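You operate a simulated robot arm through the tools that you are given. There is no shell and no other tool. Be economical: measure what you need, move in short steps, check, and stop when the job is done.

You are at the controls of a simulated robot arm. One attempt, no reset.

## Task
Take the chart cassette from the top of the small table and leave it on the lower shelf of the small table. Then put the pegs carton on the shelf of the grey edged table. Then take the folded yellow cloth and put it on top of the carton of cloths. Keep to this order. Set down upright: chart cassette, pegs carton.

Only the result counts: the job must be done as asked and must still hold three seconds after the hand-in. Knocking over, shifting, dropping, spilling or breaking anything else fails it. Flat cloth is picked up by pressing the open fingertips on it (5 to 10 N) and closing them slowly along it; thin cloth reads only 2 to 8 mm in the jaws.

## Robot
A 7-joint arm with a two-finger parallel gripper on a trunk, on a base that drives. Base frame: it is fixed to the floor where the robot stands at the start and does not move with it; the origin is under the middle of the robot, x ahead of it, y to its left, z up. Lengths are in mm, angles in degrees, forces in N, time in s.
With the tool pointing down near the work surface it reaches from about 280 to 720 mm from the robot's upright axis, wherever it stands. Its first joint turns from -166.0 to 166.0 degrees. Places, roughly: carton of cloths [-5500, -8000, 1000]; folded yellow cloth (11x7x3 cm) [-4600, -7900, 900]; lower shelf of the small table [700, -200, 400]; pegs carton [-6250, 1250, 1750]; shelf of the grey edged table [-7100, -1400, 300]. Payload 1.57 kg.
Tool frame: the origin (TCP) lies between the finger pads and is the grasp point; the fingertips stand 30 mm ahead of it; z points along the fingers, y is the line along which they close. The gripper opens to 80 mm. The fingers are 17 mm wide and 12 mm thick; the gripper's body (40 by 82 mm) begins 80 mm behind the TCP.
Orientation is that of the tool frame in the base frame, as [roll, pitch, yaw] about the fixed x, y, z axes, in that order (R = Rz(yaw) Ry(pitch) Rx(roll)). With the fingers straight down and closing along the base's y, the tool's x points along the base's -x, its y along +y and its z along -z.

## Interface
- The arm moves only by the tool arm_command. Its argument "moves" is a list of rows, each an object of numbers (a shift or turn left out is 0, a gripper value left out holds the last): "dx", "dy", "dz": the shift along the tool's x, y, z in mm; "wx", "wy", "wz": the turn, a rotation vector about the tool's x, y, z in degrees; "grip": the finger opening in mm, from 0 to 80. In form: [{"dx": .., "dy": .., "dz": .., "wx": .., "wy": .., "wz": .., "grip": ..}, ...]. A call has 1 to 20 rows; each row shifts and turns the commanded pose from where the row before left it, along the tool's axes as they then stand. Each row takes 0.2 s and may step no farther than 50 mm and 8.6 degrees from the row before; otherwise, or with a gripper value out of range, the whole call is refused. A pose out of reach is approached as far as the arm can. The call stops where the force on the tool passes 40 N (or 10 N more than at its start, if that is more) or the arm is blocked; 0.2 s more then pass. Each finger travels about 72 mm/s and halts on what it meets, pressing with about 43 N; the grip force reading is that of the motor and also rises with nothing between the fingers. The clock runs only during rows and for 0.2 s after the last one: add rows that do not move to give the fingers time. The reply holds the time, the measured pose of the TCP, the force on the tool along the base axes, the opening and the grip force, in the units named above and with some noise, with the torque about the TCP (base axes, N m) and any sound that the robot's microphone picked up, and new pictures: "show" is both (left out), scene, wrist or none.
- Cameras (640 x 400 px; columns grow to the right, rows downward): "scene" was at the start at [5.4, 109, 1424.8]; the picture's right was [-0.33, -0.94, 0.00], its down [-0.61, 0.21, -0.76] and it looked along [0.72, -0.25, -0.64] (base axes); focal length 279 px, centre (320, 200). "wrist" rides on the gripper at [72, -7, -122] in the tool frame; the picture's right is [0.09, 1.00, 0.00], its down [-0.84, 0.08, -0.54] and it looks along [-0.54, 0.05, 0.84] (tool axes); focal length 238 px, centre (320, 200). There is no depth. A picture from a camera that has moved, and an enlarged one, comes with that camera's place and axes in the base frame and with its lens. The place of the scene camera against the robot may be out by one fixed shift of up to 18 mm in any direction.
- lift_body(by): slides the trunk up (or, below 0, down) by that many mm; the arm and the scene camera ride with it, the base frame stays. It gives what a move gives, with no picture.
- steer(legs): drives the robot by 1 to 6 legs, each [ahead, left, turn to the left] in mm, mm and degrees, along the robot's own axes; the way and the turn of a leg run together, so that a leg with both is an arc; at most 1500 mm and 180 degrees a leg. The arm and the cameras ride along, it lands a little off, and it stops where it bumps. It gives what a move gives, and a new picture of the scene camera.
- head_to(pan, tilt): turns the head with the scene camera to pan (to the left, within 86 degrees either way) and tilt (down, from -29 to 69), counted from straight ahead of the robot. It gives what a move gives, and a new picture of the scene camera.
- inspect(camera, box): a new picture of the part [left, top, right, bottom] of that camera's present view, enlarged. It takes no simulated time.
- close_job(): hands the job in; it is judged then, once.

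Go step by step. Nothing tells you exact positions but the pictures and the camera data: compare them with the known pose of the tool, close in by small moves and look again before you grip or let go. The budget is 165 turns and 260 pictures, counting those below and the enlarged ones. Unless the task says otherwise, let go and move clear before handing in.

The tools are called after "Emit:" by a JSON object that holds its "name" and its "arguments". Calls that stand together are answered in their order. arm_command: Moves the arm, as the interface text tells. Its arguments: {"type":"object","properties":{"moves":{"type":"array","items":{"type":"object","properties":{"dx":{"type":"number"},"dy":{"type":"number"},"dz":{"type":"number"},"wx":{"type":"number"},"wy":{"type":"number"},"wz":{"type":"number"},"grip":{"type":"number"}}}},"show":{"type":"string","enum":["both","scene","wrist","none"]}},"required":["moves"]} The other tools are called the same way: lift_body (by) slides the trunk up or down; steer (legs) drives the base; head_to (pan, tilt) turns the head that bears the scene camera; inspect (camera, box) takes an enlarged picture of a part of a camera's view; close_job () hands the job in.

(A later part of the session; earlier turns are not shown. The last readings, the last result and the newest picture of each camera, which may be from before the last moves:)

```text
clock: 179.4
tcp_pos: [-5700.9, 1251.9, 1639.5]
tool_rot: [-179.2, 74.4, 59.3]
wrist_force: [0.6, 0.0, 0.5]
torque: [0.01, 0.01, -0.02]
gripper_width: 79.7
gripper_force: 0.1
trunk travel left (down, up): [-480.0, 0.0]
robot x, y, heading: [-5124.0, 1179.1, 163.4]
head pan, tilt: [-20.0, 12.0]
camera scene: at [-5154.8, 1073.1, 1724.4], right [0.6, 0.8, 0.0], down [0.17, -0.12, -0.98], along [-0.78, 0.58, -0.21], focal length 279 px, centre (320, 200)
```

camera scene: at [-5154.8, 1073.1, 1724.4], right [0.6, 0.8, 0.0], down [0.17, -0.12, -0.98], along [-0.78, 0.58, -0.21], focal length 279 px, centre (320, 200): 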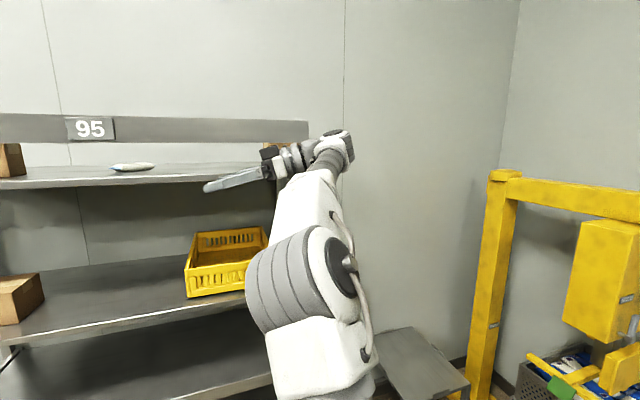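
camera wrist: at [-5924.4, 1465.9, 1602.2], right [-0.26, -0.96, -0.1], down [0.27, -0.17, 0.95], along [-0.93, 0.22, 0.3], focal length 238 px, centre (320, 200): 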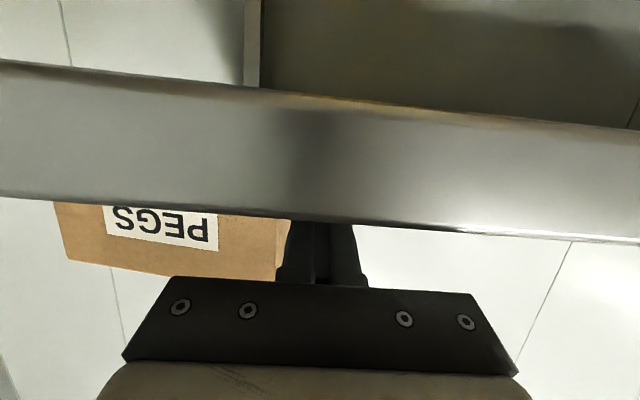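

The tool now points left as wanted. I'll set height and standoff, turn the base 15° left and drive to the rack's right end.

Emit:
{"name": "arm_command", "arguments": {"moves": [{"dx": 1, "dz": -31, "dy": 7}, {"dx": 1, "dz": -31, "dy": 7}, {"dx": 1, "dz": -31, "dy": 6}, {}], "show": "none"}}

Emit:
{"name": "steer", "arguments": {"legs": [[0, 0, 15], [0, -560, 0], [250, 0, 0]]}}

Emit:
{"name": "head_to", "arguments": {"pan": 5, "tilt": 15}}

Emit:
{"name": "arm_command", "arguments": {"moves": [{}], "show": "wrist"}}

```text
clock: 180.4
tcp_pos: [-5630.2, 1290.9, 1651.5]
tool_rot: [-179.0, 74.4, 59.1]
wrist_force: [-0.4, -0.5, -0.2]
torque: [0.02, 0.01, -0.01]
gripper_width: 80.0
gripper_force: 0.0
out of reach, approached as far as the arm can: row 2, 3
trunk travel left (down, up): [-480.0, 0.0]
robot x, y, heading: [-5123.7, 1177.3, 163.2]
head pan, tilt: [-20.0, 12.0]
```

```text
clock: 188.0
tcp_pos: [-5872.0, 1723.1, 1650.2]
tool_rot: [-179.1, 74.4, 73.9]
wrist_force: [-0.4, 0.5, -1.1]
torque: [0.0, 0.0, 0.0]
gripper_width: 79.9
gripper_force: 0.1
trunk travel left (down, up): [-480.0, 0.0]
robot x, y, heading: [-5350.0, 1741.7, 178.2]
head pan, tilt: [-20.0, 12.0]
camera scene: at [-5357.3, 1632.4, 1724.4], right [0.37, 0.93, 0.0], down [0.19, -0.08, -0.98], along [-0.91, 0.36, -0.21], focal length 279 px, centre (320, 200)
```

scene: 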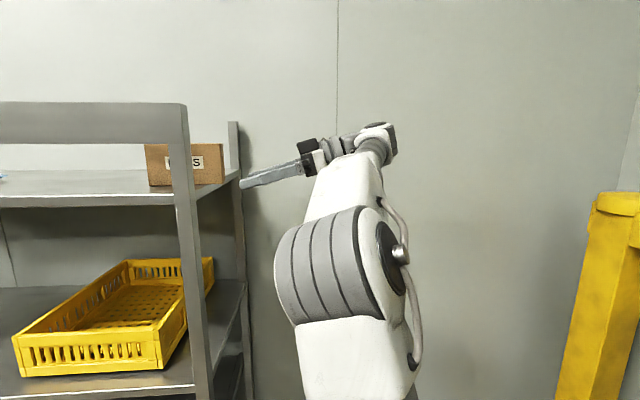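

```text
clock: 188.9
tcp_pos: [-5872.1, 1722.0, 1650.7]
tool_rot: [-179.0, 74.4, 74.0]
wrist_force: [0.9, -0.9, -0.1]
torque: [0.0, -0.04, 0.0]
gripper_width: 79.8
gripper_force: 0.1
trunk travel left (down, up): [-480.0, 0.0]
robot x, y, heading: [-5349.7, 1740.7, 178.1]
head pan, tilt: [5.0, 15.0]
camera scene: at [-5363.6, 1592.6, 1719.6], right [-0.05, 1.0, 0.0], down [0.26, 0.01, -0.97], along [-0.96, -0.05, -0.26], focal length 279 px, centre (320, 200)
```

scene: 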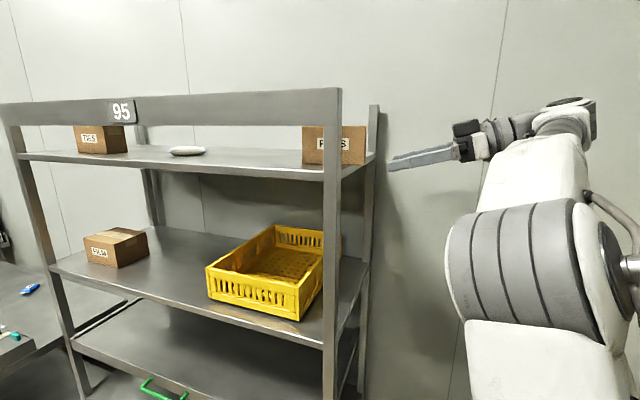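

```text
clock: 189.3
tcp_pos: [-5873.1, 1722.4, 1650.1]
tool_rot: [-178.9, 74.4, 74.0]
wrist_force: [-0.5, 0.1, -0.4]
torque: [0.0, 0.0, -0.02]
gripper_width: 80.1
gripper_force: 0.0
trunk travel left (down, up): [-480.0, 0.0]
robot x, y, heading: [-5348.7, 1744.4, 178.1]
head pan, tilt: [5.0, 15.0]
camera wrist: at [-5839.1, 1855.9, 1614.3], right [0.96, -0.27, -0.09], down [0.17, 0.26, 0.95], along [-0.23, -0.93, 0.29], focal length 238 px, centre (320, 200)
```

wrist: 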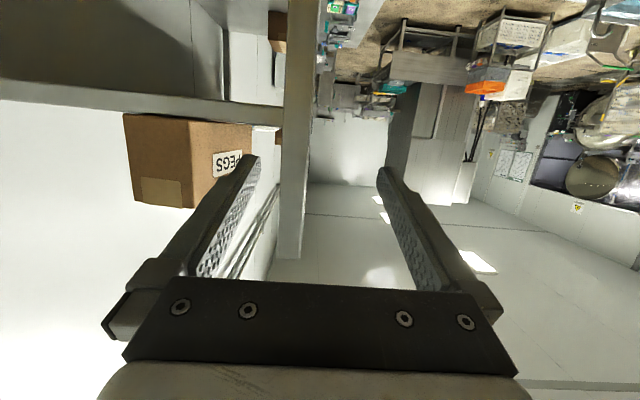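

The carton's right end protrudes as planned (n from -38 to 20, end at u≈347). I drive ahead 130 mm and look again.

Emit:
{"name": "steer", "arguments": {"legs": [[130, 0, 0]]}}

Emit:
{"name": "arm_command", "arguments": {"moves": [{"dy": -12}, {"dy": -10}, {}], "show": "wrist"}}

```text
clock: 190.8
tcp_pos: [-6003.1, 1728.1, 1650.5]
tool_rot: [-179.0, 74.4, 73.9]
wrist_force: [-0.1, 0.6, -0.3]
torque: [-0.01, 0.02, 0.0]
gripper_width: 80.1
gripper_force: 0.1
trunk travel left (down, up): [-480.0, 0.0]
robot x, y, heading: [-5480.2, 1748.3, 178.0]
head pan, tilt: [5.0, 15.0]
camera scene: at [-5495.0, 1597.0, 1719.5], right [-0.05, 1.0, 0.0], down [0.26, 0.01, -0.97], along [-0.96, -0.05, -0.26], focal length 279 px, centre (320, 200)
```

scene: 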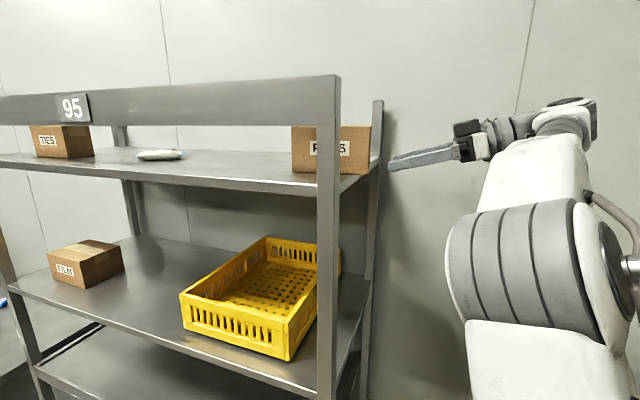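

```text
clock: 191.6
tcp_pos: [-6016.5, 1724.0, 1645.5]
tool_rot: [-179.0, 74.5, 73.8]
wrist_force: [-0.2, -0.4, -0.5]
torque: [-0.02, -0.03, 0.03]
gripper_width: 80.1
gripper_force: 0.0
out of reach, approached as far as the arm can: row 1, 2
trunk travel left (down, up): [-480.0, 0.0]
robot x, y, heading: [-5481.7, 1747.9, 177.8]
head pan, tilt: [5.0, 15.0]
camera wrist: at [-5983.4, 1856.5, 1609.4], right [0.96, -0.27, -0.09], down [0.17, 0.26, 0.95], along [-0.23, -0.93, 0.29], focal length 238 px, centre (320, 200)
```

wrist: 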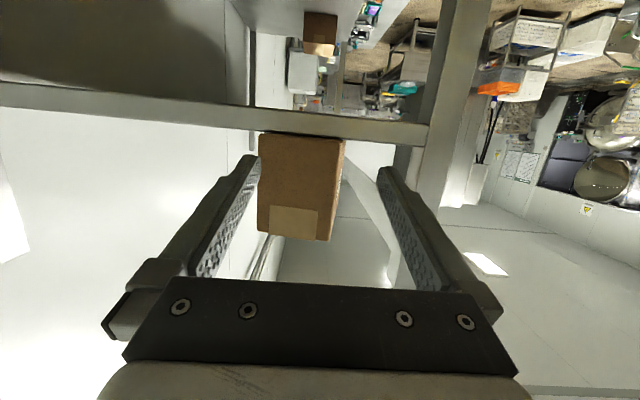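

The carton end is centred roughly between the fingers, but the arm is at its reach limit. I flatten the tool by 10° to lower the wrist and bring the base 20 mm closer.

Emit:
{"name": "arm_command", "arguments": {"moves": [{"wy": -5}, {"wy": -5}, {}], "show": "none"}}

Emit:
{"name": "steer", "arguments": {"legs": [[22, 0, 0]]}}

Emit:
{"name": "arm_command", "arguments": {"moves": [{"dx": -6}, {"dx": -6}, {}], "show": "wrist"}}

```text
clock: 192.4
tcp_pos: [-6016.0, 1723.8, 1646.0]
tool_rot: [-176.8, 84.5, 76.0]
wrist_force: [-0.2, 0.0, 0.6]
torque: [0.04, 0.01, -0.01]
gripper_width: 80.3
gripper_force: 0.0
trunk travel left (down, up): [-480.0, 0.0]
robot x, y, heading: [-5481.6, 1747.8, 177.9]
head pan, tilt: [5.0, 15.0]
```

```text
clock: 193.2
tcp_pos: [-6039.9, 1724.8, 1646.2]
tool_rot: [-177.7, 84.4, 75.3]
wrist_force: [0.0, 0.1, 0.6]
torque: [0.03, -0.01, 0.02]
gripper_width: 80.0
gripper_force: 0.1
trunk travel left (down, up): [-480.0, 0.0]
robot x, y, heading: [-5504.6, 1746.1, 177.8]
head pan, tilt: [5.0, 15.0]
camera scene: at [-5517.1, 1597.7, 1719.5], right [-0.05, 1.0, 0.0], down [0.26, 0.01, -0.97], along [-0.96, -0.05, -0.26], focal length 279 px, centre (320, 200)
```

scene: 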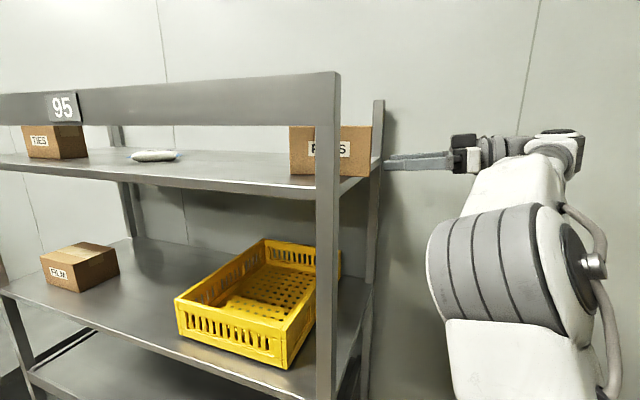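

```text
clock: 194.0
tcp_pos: [-6038.7, 1722.7, 1658.6]
tool_rot: [-177.5, 84.5, 75.4]
wrist_force: [-0.4, -0.4, 0.4]
torque: [0.04, -0.03, 0.01]
gripper_width: 80.3
gripper_force: 0.1
trunk travel left (down, up): [-480.0, 0.0]
robot x, y, heading: [-5507.6, 1749.1, 178.3]
head pan, tilt: [5.0, 15.0]
camera wrist: at [-6008.2, 1847.8, 1598.8], right [0.95, -0.28, -0.1], down [0.21, 0.41, 0.89], along [-0.21, -0.86, 0.46], focal length 238 px, centre (320, 200)
```

wrist: 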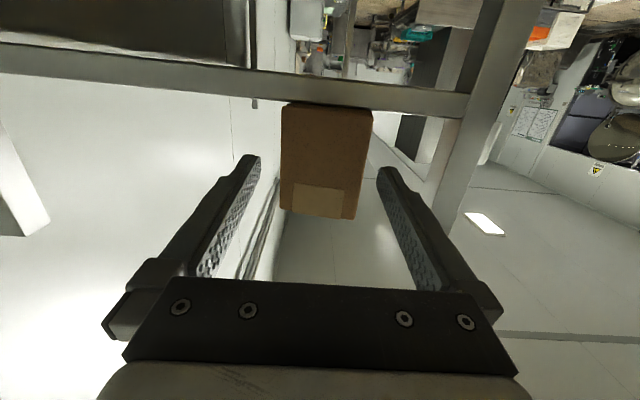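

The carton end is well centred between the open fingers. I advance half way along the tool axis and check.

Emit:
{"name": "arm_command", "arguments": {"moves": [{"dy": 3}, {"dz": 20, "dx": -2}, {"dz": 20, "dx": -2}, {"dz": 10, "dx": -1}, {}], "show": "both"}}

```text
clock: 195.2
tcp_pos: [-6050.9, 1672.5, 1659.6]
tool_rot: [-177.3, 84.5, 75.6]
wrist_force: [0.7, 0.0, 0.2]
torque: [-0.01, 0.0, 0.01]
gripper_width: 79.9
gripper_force: 0.0
trunk travel left (down, up): [-480.0, 0.0]
robot x, y, heading: [-5504.3, 1747.5, 177.9]
head pan, tilt: [5.0, 15.0]
camera scene: at [-5516.2, 1597.7, 1719.6], right [-0.05, 1.0, 0.0], down [0.26, 0.01, -0.97], along [-0.96, -0.05, -0.26], focal length 279 px, centre (320, 200)
camera wrist: at [-6020.6, 1798.3, 1599.1], right [0.95, -0.28, -0.1], down [0.21, 0.41, 0.89], along [-0.21, -0.86, 0.46], focal length 238 px, centre (320, 200)
```

scene: 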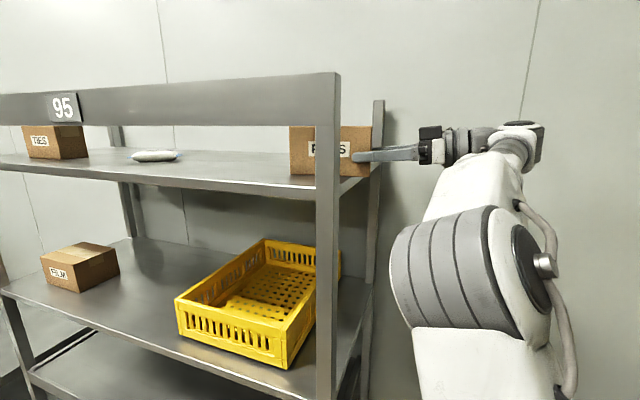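
wrist: 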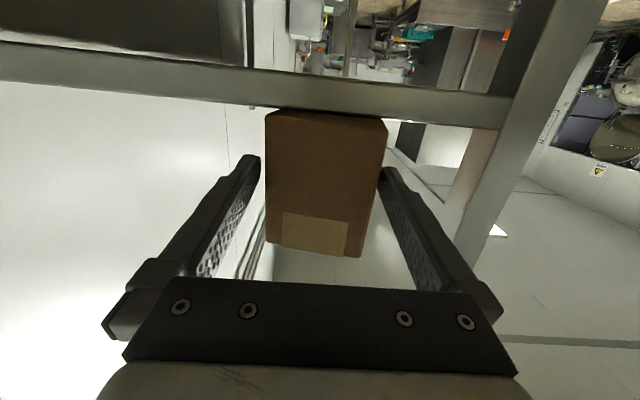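

Centred nicely. I advance 42 mm more and close slowly.

Emit:
{"name": "arm_command", "arguments": {"moves": [{"dz": 15, "dx": -1.5, "dy": 0.5}, {"dz": 15, "dx": -1.5, "dy": 0.5}, {"dz": 12, "dx": -1.2, "dy": 0.5}, {}], "show": "wrist"}}

Emit:
{"name": "arm_command", "arguments": {"moves": [{"grip": 72}, {"grip": 68}, {"grip": 64}, {"grip": 58}, {"grip": 30}, {"grip": 0}, {}, {}], "show": "wrist"}}

```text
clock: 196.2
tcp_pos: [-6062.3, 1634.1, 1658.4]
tool_rot: [-177.6, 84.4, 75.4]
wrist_force: [0.2, -0.2, 0.0]
torque: [0.0, 0.01, -0.01]
gripper_width: 80.4
gripper_force: 0.1
trunk travel left (down, up): [-480.0, 0.0]
robot x, y, heading: [-5503.3, 1748.9, 178.1]
head pan, tilt: [5.0, 15.0]
camera wrist: at [-6030.7, 1758.5, 1598.8], right [0.95, -0.28, -0.1], down [0.21, 0.41, 0.89], along [-0.21, -0.86, 0.46], focal length 238 px, centre (320, 200)
```

wrist: 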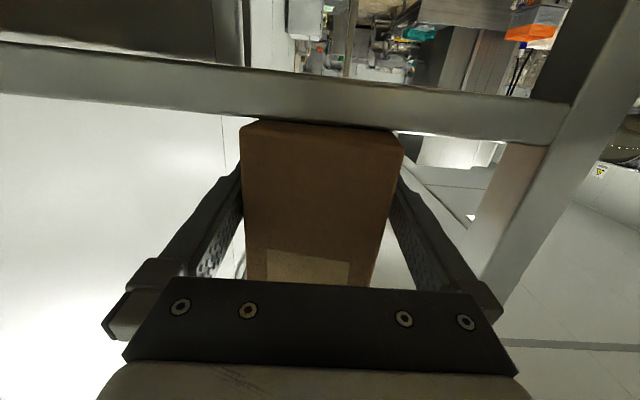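

```text
clock: 198.0
tcp_pos: [-6060.9, 1633.2, 1657.5]
tool_rot: [-177.3, 84.4, 75.6]
wrist_force: [0.6, -0.4, 1.0]
torque: [-0.02, -0.17, -0.06]
gripper_width: 69.7
gripper_force: 42.5
trunk travel left (down, up): [-480.0, 0.0]
robot x, y, heading: [-5505.8, 1749.7, 177.9]
head pan, tilt: [5.0, 15.0]
camera wrist: at [-6030.4, 1758.5, 1599.0], right [0.95, -0.28, -0.1], down [0.21, 0.41, 0.89], along [-0.21, -0.86, 0.46], focal length 238 px, centre (320, 200)
```

wrist: 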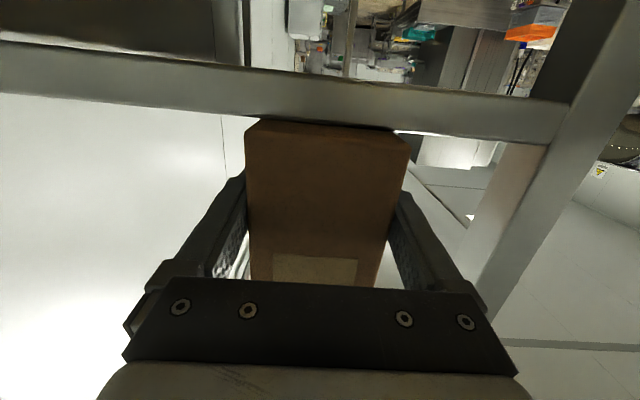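

Gripped at 69.7 mm. I lift slowly by a few millimetres and check the force.

Emit:
{"name": "arm_command", "arguments": {"moves": [{"dx": -1.5}, {"dx": -1.5}, {"dx": -2}, {"dx": -3}, {"dx": -4}, {}], "show": "both"}}

```text
clock: 199.4
tcp_pos: [-6063.6, 1633.9, 1670.6]
tool_rot: [-177.6, 84.4, 75.3]
wrist_force: [-0.8, 0.7, -3.8]
torque: [0.19, -0.02, -0.02]
gripper_width: 70.0
gripper_force: 43.2
trunk travel left (down, up): [-480.0, 0.0]
robot x, y, heading: [-5505.1, 1748.6, 178.1]
head pan, tilt: [5.0, 15.0]
camera scene: at [-5516.6, 1597.6, 1719.5], right [-0.05, 1.0, 0.0], down [0.26, 0.01, -0.97], along [-0.96, -0.05, -0.26], focal length 279 px, centre (320, 200)
camera wrist: at [-6032.0, 1757.7, 1610.6], right [0.95, -0.28, -0.1], down [0.21, 0.41, 0.89], along [-0.21, -0.87, 0.45], focal length 238 px, centre (320, 200)
```

scene: 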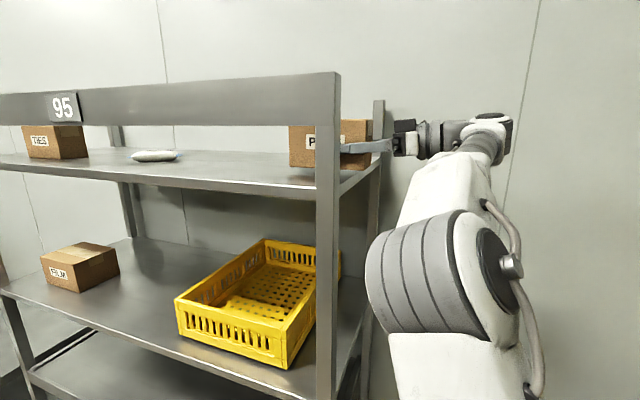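
wrist: 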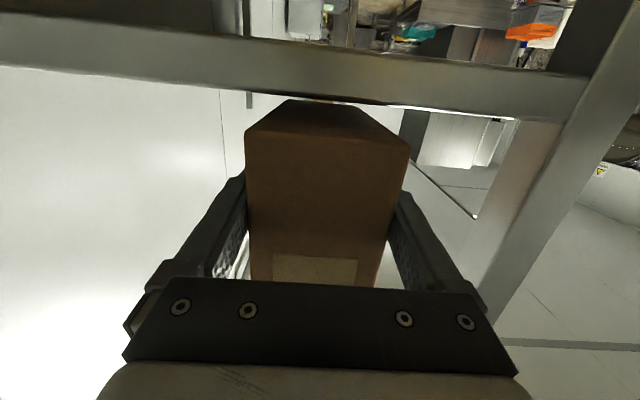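

The carton is held (about 0.4 kg) and level. I draw it out past the rack's end with the arm.

Emit:
{"name": "arm_command", "arguments": {"moves": [{"dz": -10, "dx": 1}, {"dz": -15, "dx": 1.5}, {"dz": -20, "dx": 2}, {"dz": -20, "dx": 2}, {"dz": -20, "dx": 2}, {"dz": -20, "dx": 2}, {"dz": -20, "dx": 2}, {"dz": -20, "dx": 2}, {"dz": -20, "dx": 2}, {}], "show": "both"}}

```text
clock: 201.6
tcp_pos: [-5996.6, 1746.7, 1660.8]
tool_rot: [-177.3, 84.5, 75.5]
wrist_force: [-0.1, 0.1, -4.1]
torque: [0.16, -0.09, -0.06]
gripper_width: 70.0
gripper_force: 43.3
out of reach, approached as far as the arm can: row 6, 7, 8, 9
trunk travel left (down, up): [-480.0, 0.0]
robot x, y, heading: [-5500.3, 1748.2, 177.8]
head pan, tilt: [5.0, 15.0]
camera scene: at [-5516.6, 1597.6, 1719.5], right [-0.05, 1.0, 0.0], down [0.26, 0.01, -0.97], along [-0.96, -0.05, -0.26], focal length 279 px, centre (320, 200)
camera wrist: at [-5965.2, 1871.4, 1600.1], right [0.95, -0.29, -0.1], down [0.21, 0.41, 0.89], along [-0.21, -0.86, 0.46], focal length 238 px, centre (320, 200)
```

scene: 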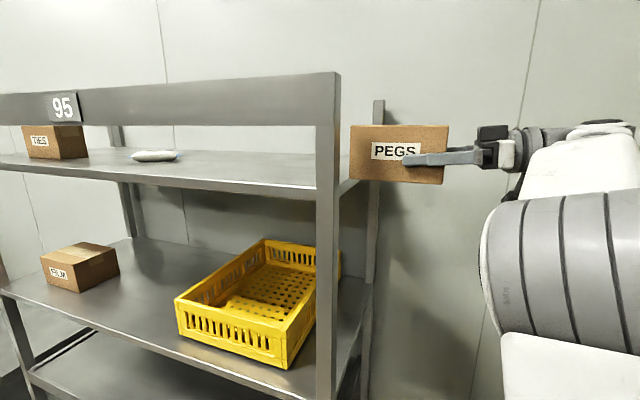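
wrist: 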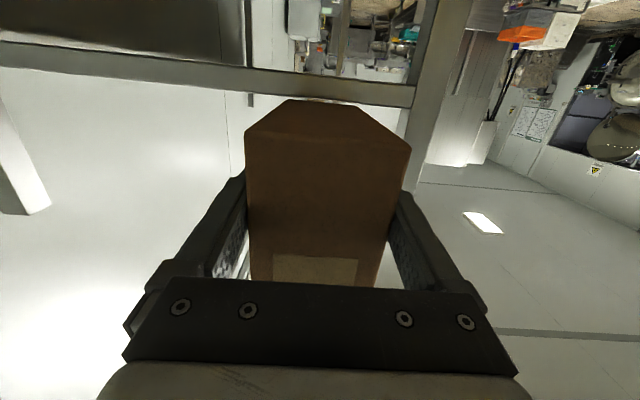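

The carton is out past the shelf's end. I'll shift right a bit more, then drive straight back away from the rack.

Emit:
{"name": "steer", "arguments": {"legs": [[-25, -65, 0], [-450, 0, 0]]}}

Emit:
{"name": "arm_command", "arguments": {"moves": [{}], "show": "wrist"}}

```text
clock: 205.9
tcp_pos: [-5509.9, 1798.7, 1660.2]
tool_rot: [-177.1, 84.4, 74.9]
wrist_force: [-0.1, -0.2, -3.0]
torque: [0.17, -0.04, -0.02]
gripper_width: 69.5
gripper_force: 43.3
trunk travel left (down, up): [-480.0, 0.0]
robot x, y, heading: [-5018.7, 1793.0, 177.6]
head pan, tilt: [5.0, 15.0]
camera scene: at [-5031.8, 1644.3, 1719.5], right [-0.04, 1.0, 0.0], down [0.26, 0.01, -0.97], along [-0.96, -0.04, -0.26], focal length 279 px, centre (320, 200)
```

scene: 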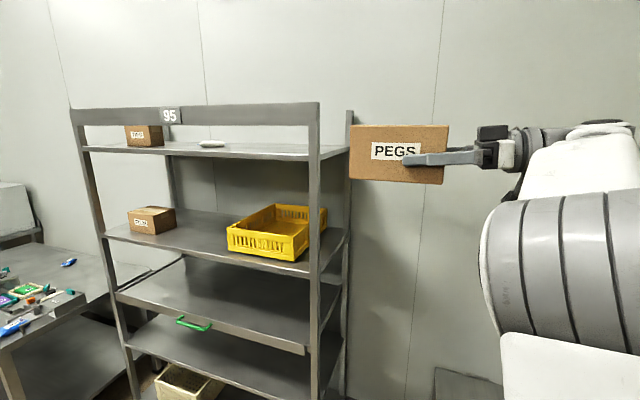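

```text
clock: 206.3
tcp_pos: [-5511.0, 1798.2, 1659.7]
tool_rot: [-177.8, 84.4, 74.3]
wrist_force: [0.0, -0.1, -4.4]
torque: [0.16, -0.04, 0.03]
gripper_width: 69.5
gripper_force: 43.0
trunk travel left (down, up): [-480.0, 0.0]
robot x, y, heading: [-5014.9, 1791.3, 177.6]
head pan, tilt: [5.0, 15.0]
camera wrist: at [-5478.0, 1922.7, 1599.8], right [0.95, -0.3, -0.1], down [0.22, 0.41, 0.89], along [-0.22, -0.86, 0.46], focal length 238 px, centre (320, 200)
```

wrist: 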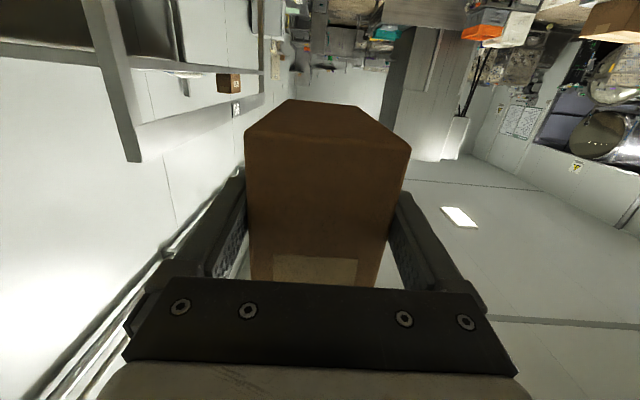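

The carton is clear of the rack. I lower the trunk, turn left and drive between the tables toward the grey edged table.

Emit:
{"name": "lift_body", "arguments": {"by": -255}}

Emit:
{"name": "steer", "arguments": {"legs": [[0, 0, 76]]}}

Emit:
{"name": "head_to", "arguments": {"pan": 0, "tilt": 20}}

```text
clock: 208.9
tcp_pos: [-5510.1, 1798.9, 1403.6]
tool_rot: [-177.4, 84.3, 74.8]
wrist_force: [0.2, 0.0, -3.6]
torque: [0.13, -0.04, -0.02]
gripper_width: 69.5
gripper_force: 43.0
trunk travel left (down, up): [-225.0, 255.0]
robot x, y, heading: [-5016.5, 1796.4, 177.5]
head pan, tilt: [5.0, 15.0]
```

```text
clock: 213.7
tcp_pos: [-5147.8, 1320.1, 1405.5]
tool_rot: [-177.4, 84.4, 149.7]
wrist_force: [-0.6, 0.5, -4.4]
torque: [0.1, 0.15, 0.01]
gripper_width: 69.7
gripper_force: 43.2
trunk travel left (down, up): [-225.0, 255.0]
robot x, y, heading: [-5018.0, 1795.3, -107.3]
head pan, tilt: [5.0, 15.0]
camera scene: at [-4874.8, 1734.6, 1464.5], right [-0.98, 0.22, 0.0], down [0.06, 0.25, -0.97], along [-0.21, -0.94, -0.26], focal length 279 px, centre (320, 200)
```

scene: 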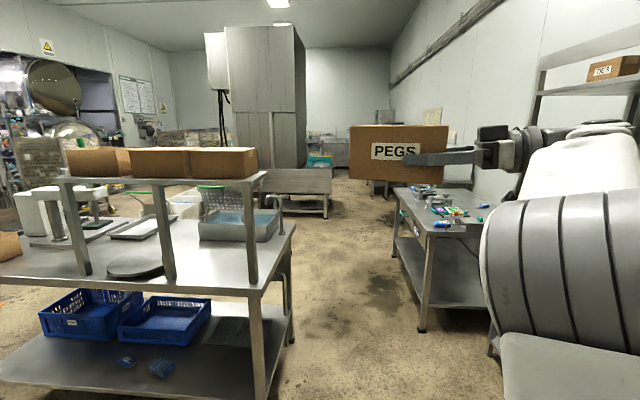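

```text
clock: 214.3
tcp_pos: [-5148.1, 1318.7, 1404.3]
tool_rot: [-177.6, 84.4, 149.6]
wrist_force: [-1.0, -0.5, -3.2]
torque: [0.12, 0.13, -0.02]
gripper_width: 69.7
gripper_force: 42.5
trunk travel left (down, up): [-225.0, 255.0]
robot x, y, heading: [-5020.8, 1794.7, -107.5]
head pan, tilt: [0.0, 20.0]
camera scene: at [-4882.5, 1737.0, 1456.4], right [-0.95, 0.3, 0.0], down [0.1, 0.33, -0.94], along [-0.28, -0.9, -0.34], focal length 279 px, centre (320, 200)
```

scene: 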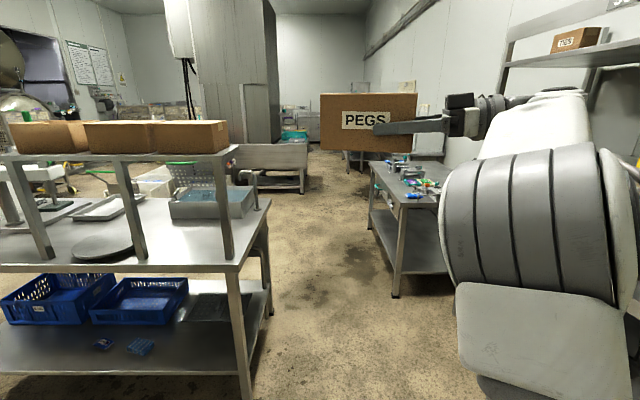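

The corridor ahead runs along my heading. I drive straight on.

Emit:
{"name": "steer", "arguments": {"legs": [[1300, 20, 0], [900, 0, 0]]}}

```text
clock: 228.5
tcp_pos: [-5744.6, -740.6, 1403.6]
tool_rot: [-177.4, 84.4, 150.5]
wrist_force: [-0.1, 0.0, -4.7]
torque: [0.12, 0.16, 0.05]
gripper_width: 69.7
gripper_force: 43.0
trunk travel left (down, up): [-225.0, 255.0]
robot x, y, heading: [-5623.1, -262.0, -106.6]
head pan, tilt: [0.0, 20.0]
camera scene: at [-5485.1, -319.0, 1456.4], right [-0.96, 0.29, 0.0], down [0.1, 0.33, -0.94], along [-0.27, -0.9, -0.34], focal length 279 px, centre (320, 200)
```

scene: 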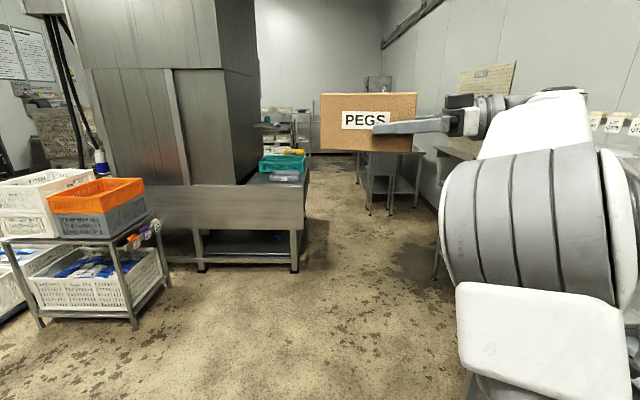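

The grey edged table should be to the right. I turn the head there.

Emit:
{"name": "head_to", "arguments": {"pan": -45, "tilt": 25}}

Emit:
{"name": "head_to", "arguments": {"pan": -80, "tilt": 25}}

```text
clock: 229.7
tcp_pos: [-5744.5, -740.6, 1405.2]
tool_rot: [-177.4, 84.4, 150.5]
wrist_force: [0.6, 0.7, -3.0]
torque: [0.04, 0.13, -0.02]
gripper_width: 70.0
gripper_force: 43.0
trunk travel left (down, up): [-225.0, 255.0]
robot x, y, heading: [-5624.1, -263.2, -106.4]
head pan, tilt: [-45.0, 25.0]
camera scene: at [-5539.4, -273.6, 1448.3], right [-0.47, 0.88, 0.0], down [0.37, 0.2, -0.91], along [-0.8, -0.43, -0.42], focal length 279 px, centre (320, 200)
```

scene: 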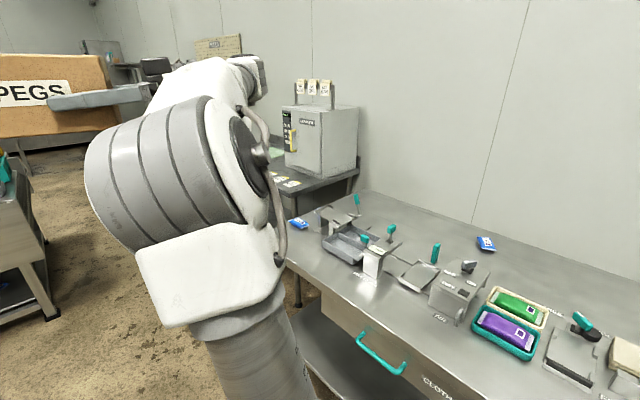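

```text
clock: 230.7
tcp_pos: [-5745.4, -740.5, 1405.4]
tool_rot: [-177.5, 84.5, 150.4]
wrist_force: [-0.4, -0.2, -4.4]
torque: [0.1, 0.15, 0.05]
gripper_width: 69.8
gripper_force: 43.3
trunk travel left (down, up): [-225.0, 255.0]
robot x, y, heading: [-5621.2, -264.2, -107.0]
head pan, tilt: [-80.0, 25.0]
camera scene: at [-5549.8, -219.1, 1448.3], right [0.12, 0.99, 0.0], down [0.42, -0.05, -0.91], along [-0.9, 0.11, -0.42], focal length 279 px, centre (320, 200)
```

scene: 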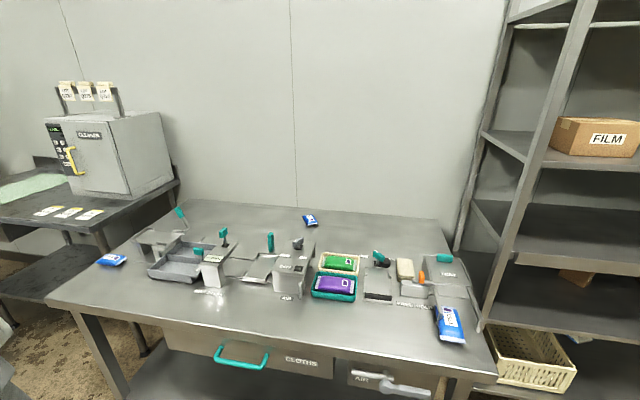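

The dark table with the cleaner machine matches the place given for the grey edged table. I drive on alongside and turn right to face it.

Emit:
{"name": "head_to", "arguments": {"pan": 0, "tilt": 30}}

Emit:
{"name": "steer", "arguments": {"legs": [[700, 40, 0], [700, 0, 0], [0, 0, -90]]}}

```text
clock: 232.2
tcp_pos: [-5745.9, -740.5, 1404.1]
tool_rot: [-177.5, 84.4, 150.5]
wrist_force: [0.5, -0.7, -3.9]
torque: [0.06, 0.14, -0.02]
gripper_width: 69.7
gripper_force: 42.9
trunk travel left (down, up): [-225.0, 255.0]
robot x, y, heading: [-5623.0, -260.3, -106.7]
head pan, tilt: [0.0, 30.0]
camera scene: at [-5484.4, -316.5, 1440.3], right [-0.96, 0.29, 0.0], down [0.14, 0.48, -0.87], along [-0.25, -0.83, -0.5], focal length 279 px, centre (320, 200)
```

scene: 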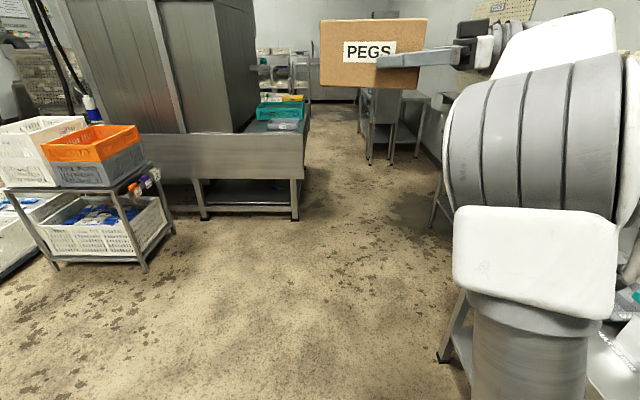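

```text
clock: 247.0
tcp_pos: [-6475.7, -1500.7, 1404.8]
tool_rot: [-177.5, 84.4, 61.0]
wrist_force: [-1.3, -0.3, -4.0]
torque: [0.14, -0.11, 0.01]
gripper_width: 69.6
gripper_force: 43.0
trunk travel left (down, up): [-225.0, 255.0]
robot x, y, heading: [-5995.1, -1624.7, 163.9]
head pan, tilt: [0.0, 30.0]
camera scene: at [-6042.2, -1756.4, 1440.3], right [0.28, 0.96, 0.0], down [0.48, -0.14, -0.87], along [-0.83, 0.24, -0.5], focal length 279 px, centre (320, 200)
```

scene: 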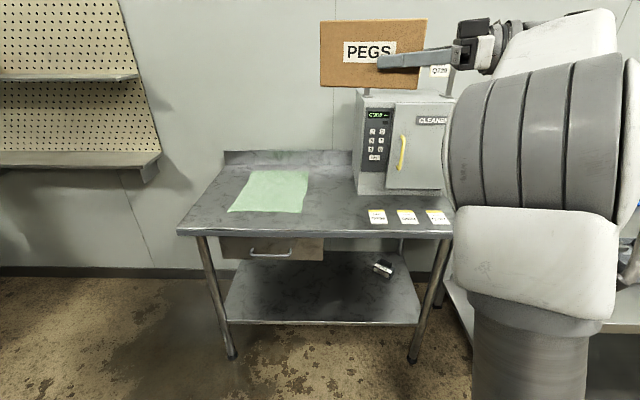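

The table with the bare lower shelf stands ahead; its shelf front is about 850 mm away, with free room near its front. I back up, then swing the tool to point forward.

Emit:
{"name": "steer", "arguments": {"legs": [[-220, 0, 0]]}}

Emit:
{"name": "arm_command", "arguments": {"moves": [{"wx": 7.46, "wz": 0.72, "dz": -3, "dy": -17.4}, {"wx": 7.46, "wz": 0.72, "dz": -0.7, "dy": -17.6}, {"wx": 7.46, "wz": 0.72, "dz": 1.6, "dy": -17.6}, {"wx": 7.46, "wz": 0.72, "dz": 3.9, "dy": -17.2}, {"wx": 7.46, "wz": 0.72, "dz": 6.1, "dy": -16.5}, {"wx": 7.46, "wz": 0.72, "dz": 8.2, "dy": -15.6}, {"wx": 7.46, "wz": 0.72, "dz": 10.2, "dy": -14.4}, {"wx": 7.46, "wz": 0.72, "dz": 12, "dy": -12.9}, {"wx": 7.46, "wz": 0.72, "dz": 13.6, "dy": -11.2}, {"wx": 7.46, "wz": 0.72, "dz": 14.9, "dy": -9.4}, {}], "show": "both"}}

```text
clock: 249.1
tcp_pos: [-6263.7, -1565.0, 1405.0]
tool_rot: [-177.5, 84.4, 60.9]
wrist_force: [-0.3, -0.4, -3.6]
torque: [0.11, -0.08, -0.01]
gripper_width: 69.8
gripper_force: 43.0
trunk travel left (down, up): [-225.0, 255.0]
robot x, y, heading: [-5782.8, -1687.0, 164.2]
head pan, tilt: [0.0, 30.0]
camera scene: at [-5829.1, -1818.4, 1440.3], right [0.28, 0.96, 0.0], down [0.48, -0.14, -0.87], along [-0.83, 0.24, -0.5], focal length 279 px, centre (320, 200)
```

scene: 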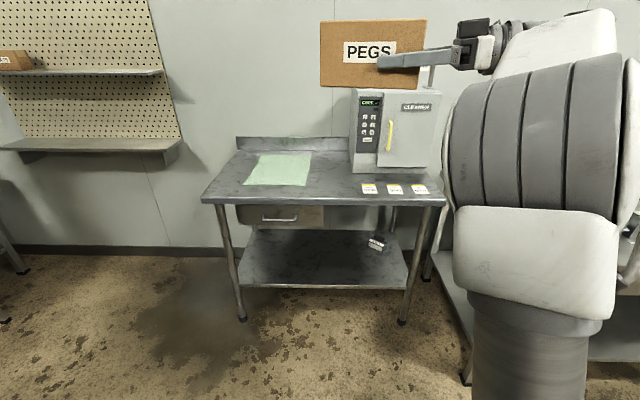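

```text
clock: 251.5
tcp_pos: [-6396.5, -1449.5, 1398.9]
tool_rot: [-178.5, 84.7, -15.0]
wrist_force: [-0.4, -0.4, -3.6]
torque: [-0.04, -0.14, 0.04]
gripper_width: 69.7
gripper_force: 43.5
trunk travel left (down, up): [-225.0, 255.0]
robot x, y, heading: [-5782.9, -1684.0, 163.9]
head pan, tilt: [0.0, 30.0]
camera scene: at [-5829.3, -1818.4, 1440.3], right [0.28, 0.96, 0.0], down [0.48, -0.14, -0.87], along [-0.83, 0.24, -0.5], focal length 279 px, centre (320, 200)
camera wrist: at [-6272.1, -1479.2, 1338.2], right [-0.27, -0.96, -0.09], down [0.42, -0.21, 0.88], along [-0.86, 0.2, 0.46], focal length 238 px, centre (320, 200)
```

scene: 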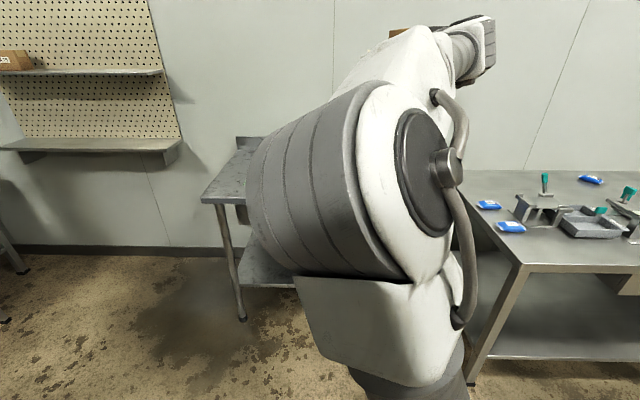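
wrist: 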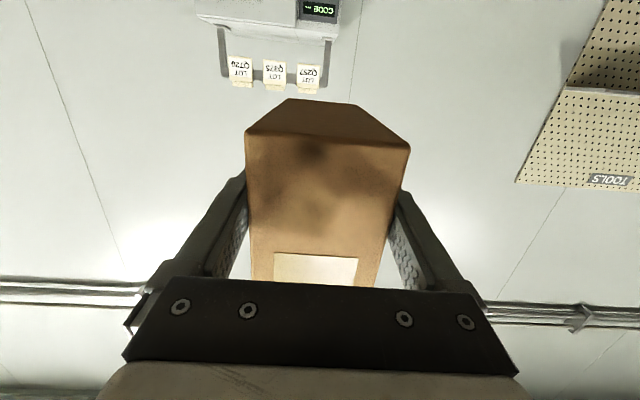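

The carton points straight ahead at the table. I lower the trunk fully and bring the arm down in front of the table.

Emit:
{"name": "lift_body", "arguments": {"by": -225}}

Emit:
{"name": "arm_command", "arguments": {"moves": [{"dx": 20, "dz": 2}, {"dx": 45, "dz": 4}, {"dx": 45, "dz": 4}, {"dx": 45, "dz": 4}, {"dx": 45, "dz": 4}, {"dx": 45, "dz": 4}, {"dx": 45, "dz": 4}, {"dx": 45, "dz": 4}, {"dx": 45, "dz": 4}, {"dx": 45, "dz": 4}, {"dx": 45, "dz": 4}, {"dx": 45, "dz": 4}, {}], "show": "both"}}

```text
clock: 253.8
tcp_pos: [-6396.7, -1450.6, 1173.6]
tool_rot: [-178.5, 84.7, -14.9]
wrist_force: [0.4, 0.3, -3.7]
torque: [-0.05, -0.16, -0.02]
gripper_width: 69.7
gripper_force: 42.3
trunk travel left (down, up): [0.0, 480.0]
robot x, y, heading: [-5787.9, -1681.5, 164.0]
head pan, tilt: [0.0, 30.0]
```

```text
clock: 256.6
tcp_pos: [-6393.1, -1449.0, 848.3]
tool_rot: [-178.5, 84.7, -14.9]
wrist_force: [0.6, 0.7, -4.4]
torque: [-0.03, -0.16, 0.0]
gripper_width: 69.9
gripper_force: 43.4
out of reach, approached as far as the arm can: row 8, 9, 10, 11, 12
trunk travel left (down, up): [0.0, 480.0]
robot x, y, heading: [-5782.8, -1683.8, 164.0]
head pan, tilt: [0.0, 30.0]
camera scene: at [-5829.1, -1818.4, 1215.3], right [0.28, 0.96, 0.0], down [0.48, -0.14, -0.87], along [-0.83, 0.24, -0.5], focal length 279 px, centre (320, 200)
camera wrist: at [-6268.2, -1478.2, 787.9], right [-0.27, -0.96, -0.09], down [0.42, -0.21, 0.88], along [-0.87, 0.2, 0.46], focal length 238 px, centre (320, 200)
```

scene: 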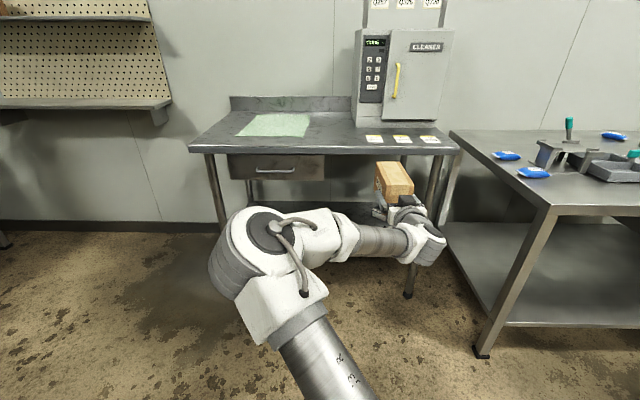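
wrist: 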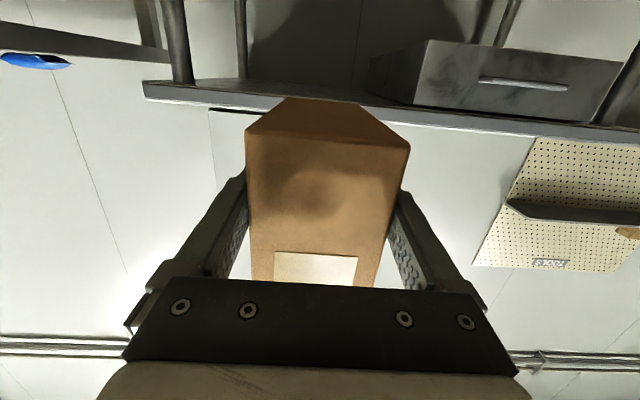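

The arm can't get lower with the tool this flat. I'll set the carton on the table top for a moment and regrip it with the tool pitched down. First I raise it above the table top (z≈835).

Emit:
{"name": "arm_command", "arguments": {"moves": [{"dx": -45, "dz": -4}, {"dx": -45, "dz": -4}, {"dx": -45, "dz": -4}, {"dx": -45, "dz": -4}, {"dx": -45, "dz": -4}, {"dx": -45, "dz": -4}, {}], "show": "both"}}

```text
clock: 258.2
tcp_pos: [-6395.0, -1451.6, 1116.7]
tool_rot: [-178.5, 84.7, -14.8]
wrist_force: [0.1, 0.9, -3.0]
torque: [-0.07, -0.18, 0.03]
gripper_width: 69.7
gripper_force: 42.7
trunk travel left (down, up): [0.0, 480.0]
robot x, y, heading: [-5783.7, -1684.9, 164.1]
head pan, tilt: [0.0, 30.0]
camera scene: at [-5829.1, -1818.4, 1215.3], right [0.28, 0.96, 0.0], down [0.48, -0.14, -0.87], along [-0.83, 0.24, -0.5], focal length 279 px, centre (320, 200)
camera wrist: at [-6269.5, -1480.5, 1058.4], right [-0.27, -0.96, -0.09], down [0.42, -0.21, 0.88], along [-0.87, 0.2, 0.46], focal length 238 px, centre (320, 200)
```

scene: 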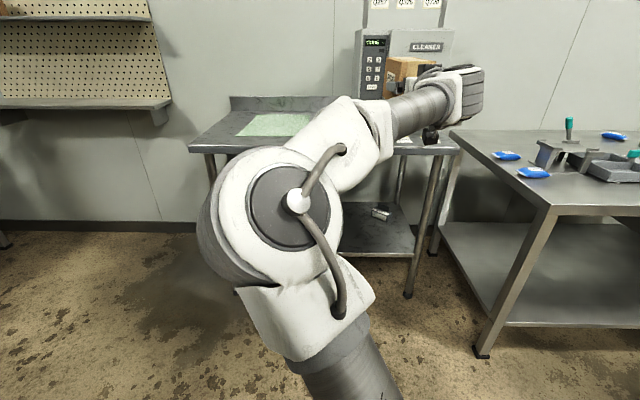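
wrist: 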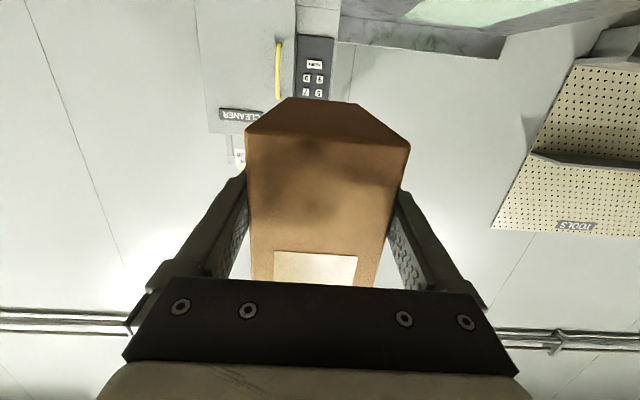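

I'll shift left 115 mm and forward 380 mm so the carton hangs over the free front part of the table top, between the cloth and the cards.

Emit:
{"name": "steer", "arguments": {"legs": [[0, 115, 0], [385, 0, 0]]}}

Emit:
{"name": "arm_command", "arguments": {"moves": [{"dx": 45, "dz": 4}, {"dx": 45, "dz": 4}, {"dx": 45, "dz": 4}, {}], "show": "both"}}

```text
clock: 262.4
tcp_pos: [-6799.7, -1457.9, 1119.3]
tool_rot: [-178.6, 84.7, -14.7]
wrist_force: [0.2, 0.0, -3.5]
torque: [-0.03, -0.15, -0.01]
gripper_width: 69.9
gripper_force: 43.0
trunk travel left (down, up): [0.0, 480.0]
robot x, y, heading: [-6189.5, -1686.7, 164.3]
head pan, tilt: [0.0, 30.0]
camera scene: at [-6233.1, -1823.3, 1215.3], right [0.27, 0.96, 0.0], down [0.48, -0.14, -0.87], along [-0.83, 0.24, -0.5], focal length 279 px, centre (320, 200)
```

scene: 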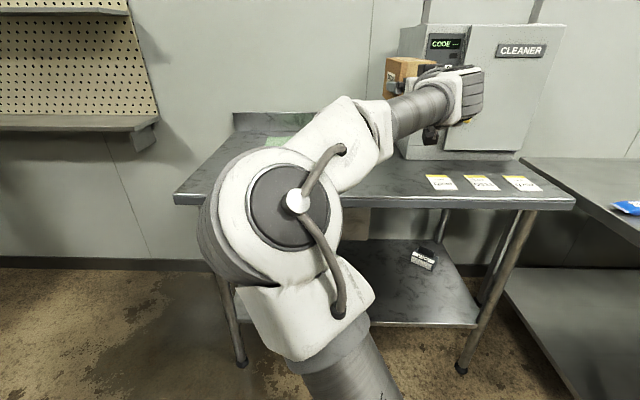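

```text
clock: 263.4
tcp_pos: [-6797.5, -1459.3, 983.7]
tool_rot: [-178.2, 84.7, -14.4]
wrist_force: [-0.3, -0.1, -3.2]
torque: [-0.04, -0.18, 0.01]
gripper_width: 69.8
gripper_force: 43.2
trunk travel left (down, up): [0.0, 480.0]
robot x, y, heading: [-6191.9, -1688.2, 164.1]
head pan, tilt: [0.0, 30.0]
camera scene: at [-6233.1, -1823.3, 1215.4], right [0.27, 0.96, 0.0], down [0.48, -0.14, -0.87], along [-0.83, 0.24, -0.5], focal length 279 px, centre (320, 200)
camera wrist: at [-6673.0, -1488.1, 923.0], right [-0.27, -0.96, -0.09], down [0.42, -0.21, 0.88], along [-0.87, 0.2, 0.46], focal length 238 px, centre (320, 200)
```

scene: 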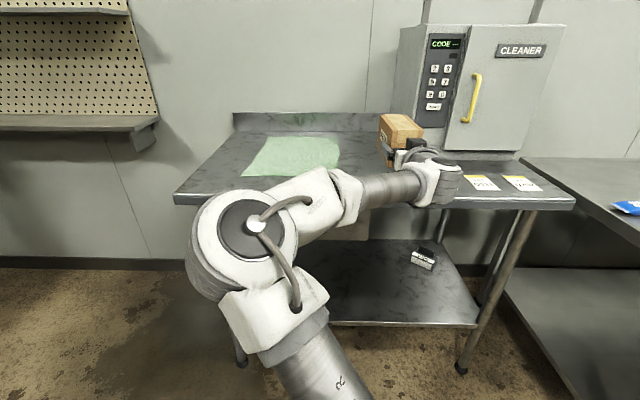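
wrist: 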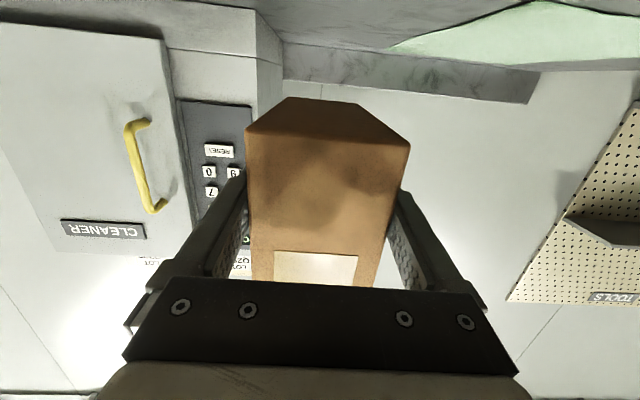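

I move 75 mm further in, then lower toward the table top until contact.

Emit:
{"name": "steer", "arguments": {"legs": [[75, 0, 0]]}}

Emit:
{"name": "arm_command", "arguments": {"moves": [{"dx": 40, "dz": 3.5}, {"dx": 30, "dz": 2.7}, {"dx": 12, "dz": 1}, {}], "show": "both"}}

```text
clock: 264.6
tcp_pos: [-6869.0, -1440.6, 983.3]
tool_rot: [-178.5, 84.6, -14.6]
wrist_force: [-0.2, 0.1, -2.9]
torque: [-0.06, -0.15, 0.01]
gripper_width: 69.7
gripper_force: 43.0
trunk travel left (down, up): [0.0, 480.0]
robot x, y, heading: [-6261.6, -1668.8, 164.1]
head pan, tilt: [0.0, 30.0]
camera scene: at [-6303.2, -1803.5, 1215.3], right [0.27, 0.96, 0.0], down [0.48, -0.14, -0.87], along [-0.83, 0.24, -0.5], focal length 279 px, centre (320, 200)
```

scene: 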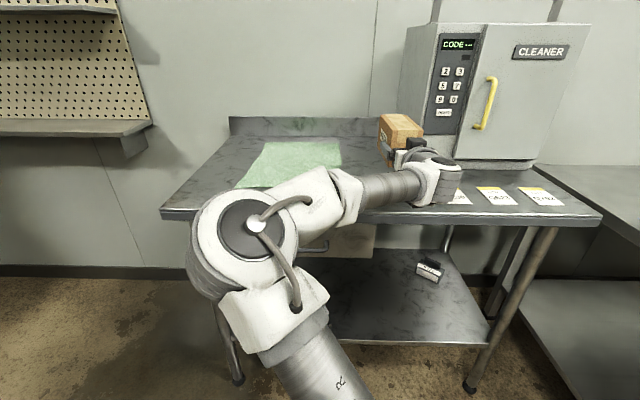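

```text
clock: 265.6
tcp_pos: [-6868.2, -1439.0, 900.7]
tool_rot: [-178.7, 84.8, -14.8]
wrist_force: [-1.1, 0.7, -0.7]
torque: [0.02, 0.32, -0.11]
gripper_width: 69.6
gripper_force: 42.8
trunk travel left (down, up): [0.0, 480.0]
robot x, y, heading: [-6257.9, -1670.8, 164.3]
head pan, tilt: [0.0, 30.0]
camera scene: at [-6303.0, -1803.5, 1215.4], right [0.27, 0.96, 0.0], down [0.48, -0.14, -0.87], along [-0.83, 0.24, -0.5], focal length 279 px, centre (320, 200)
camera wrist: at [-6743.3, -1468.0, 839.8], right [-0.27, -0.96, -0.09], down [0.42, -0.2, 0.88], along [-0.87, 0.2, 0.46], focal length 238 px, centre (320, 200)
```

scene: 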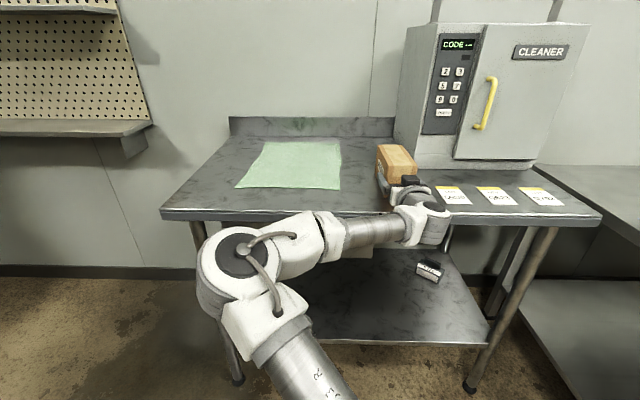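
wrist: 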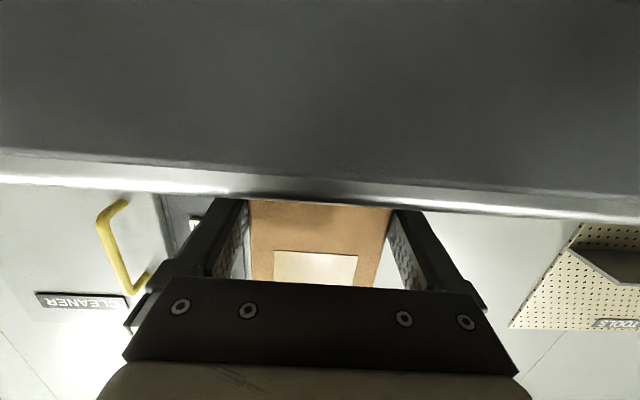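

Contact has begun at the far end. I press down a few millimetres to seat it flat.

Emit:
{"name": "arm_command", "arguments": {"moves": [{"dx": 1.5}, {"dx": 1.5}, {"dx": 1.5}, {}], "show": "none"}}

```text
clock: 266.6
tcp_pos: [-6867.3, -1440.0, 899.6]
tool_rot: [-178.5, 85.0, -14.6]
wrist_force: [-8.5, 6.2, 23.3]
torque: [-0.32, -0.38, -0.04]
gripper_width: 69.8
gripper_force: 43.3
trunk travel left (down, up): [0.0, 480.0]
robot x, y, heading: [-6261.3, -1666.9, 164.1]
head pan, tilt: [0.0, 30.0]
```

It is seated. I ease off a bit and open the fingers.

Emit:
{"name": "arm_command", "arguments": {"moves": [{"dx": -2.5}, {}, {"grip": 72}, {"grip": 76}, {"grip": 80}, {}, {}], "show": "both"}}

```text
clock: 268.2
tcp_pos: [-6867.1, -1440.4, 899.6]
tool_rot: [-178.7, 84.7, -14.5]
wrist_force: [0.0, 0.1, -0.4]
torque: [0.0, -0.02, -0.04]
gripper_width: 80.2
gripper_force: 0.0
trunk travel left (down, up): [0.0, 480.0]
robot x, y, heading: [-6258.5, -1667.2, 164.3]
head pan, tilt: [0.0, 30.0]
camera scene: at [-6303.0, -1803.6, 1215.3], right [0.27, 0.96, 0.0], down [0.48, -0.14, -0.87], along [-0.83, 0.24, -0.5], focal length 279 px, centre (320, 200)
camera wrist: at [-6743.4, -1469.1, 839.3], right [-0.27, -0.96, -0.09], down [0.42, -0.2, 0.88], along [-0.87, 0.2, 0.46], focal length 238 px, centre (320, 200)
```

scene: 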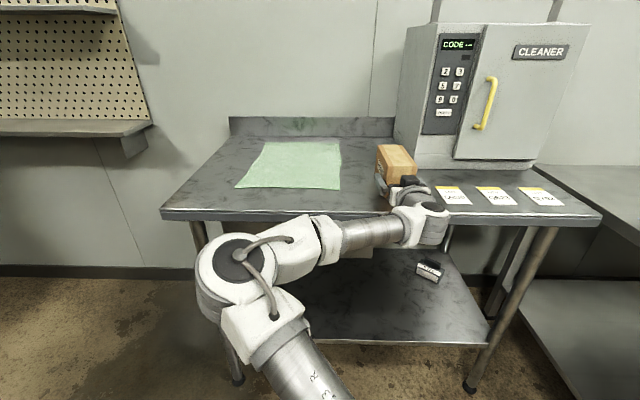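
wrist: 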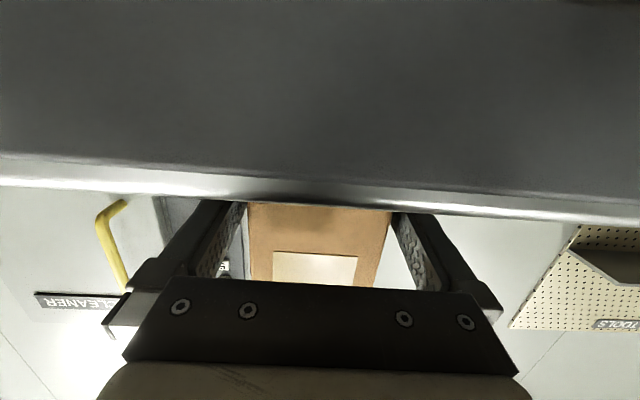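

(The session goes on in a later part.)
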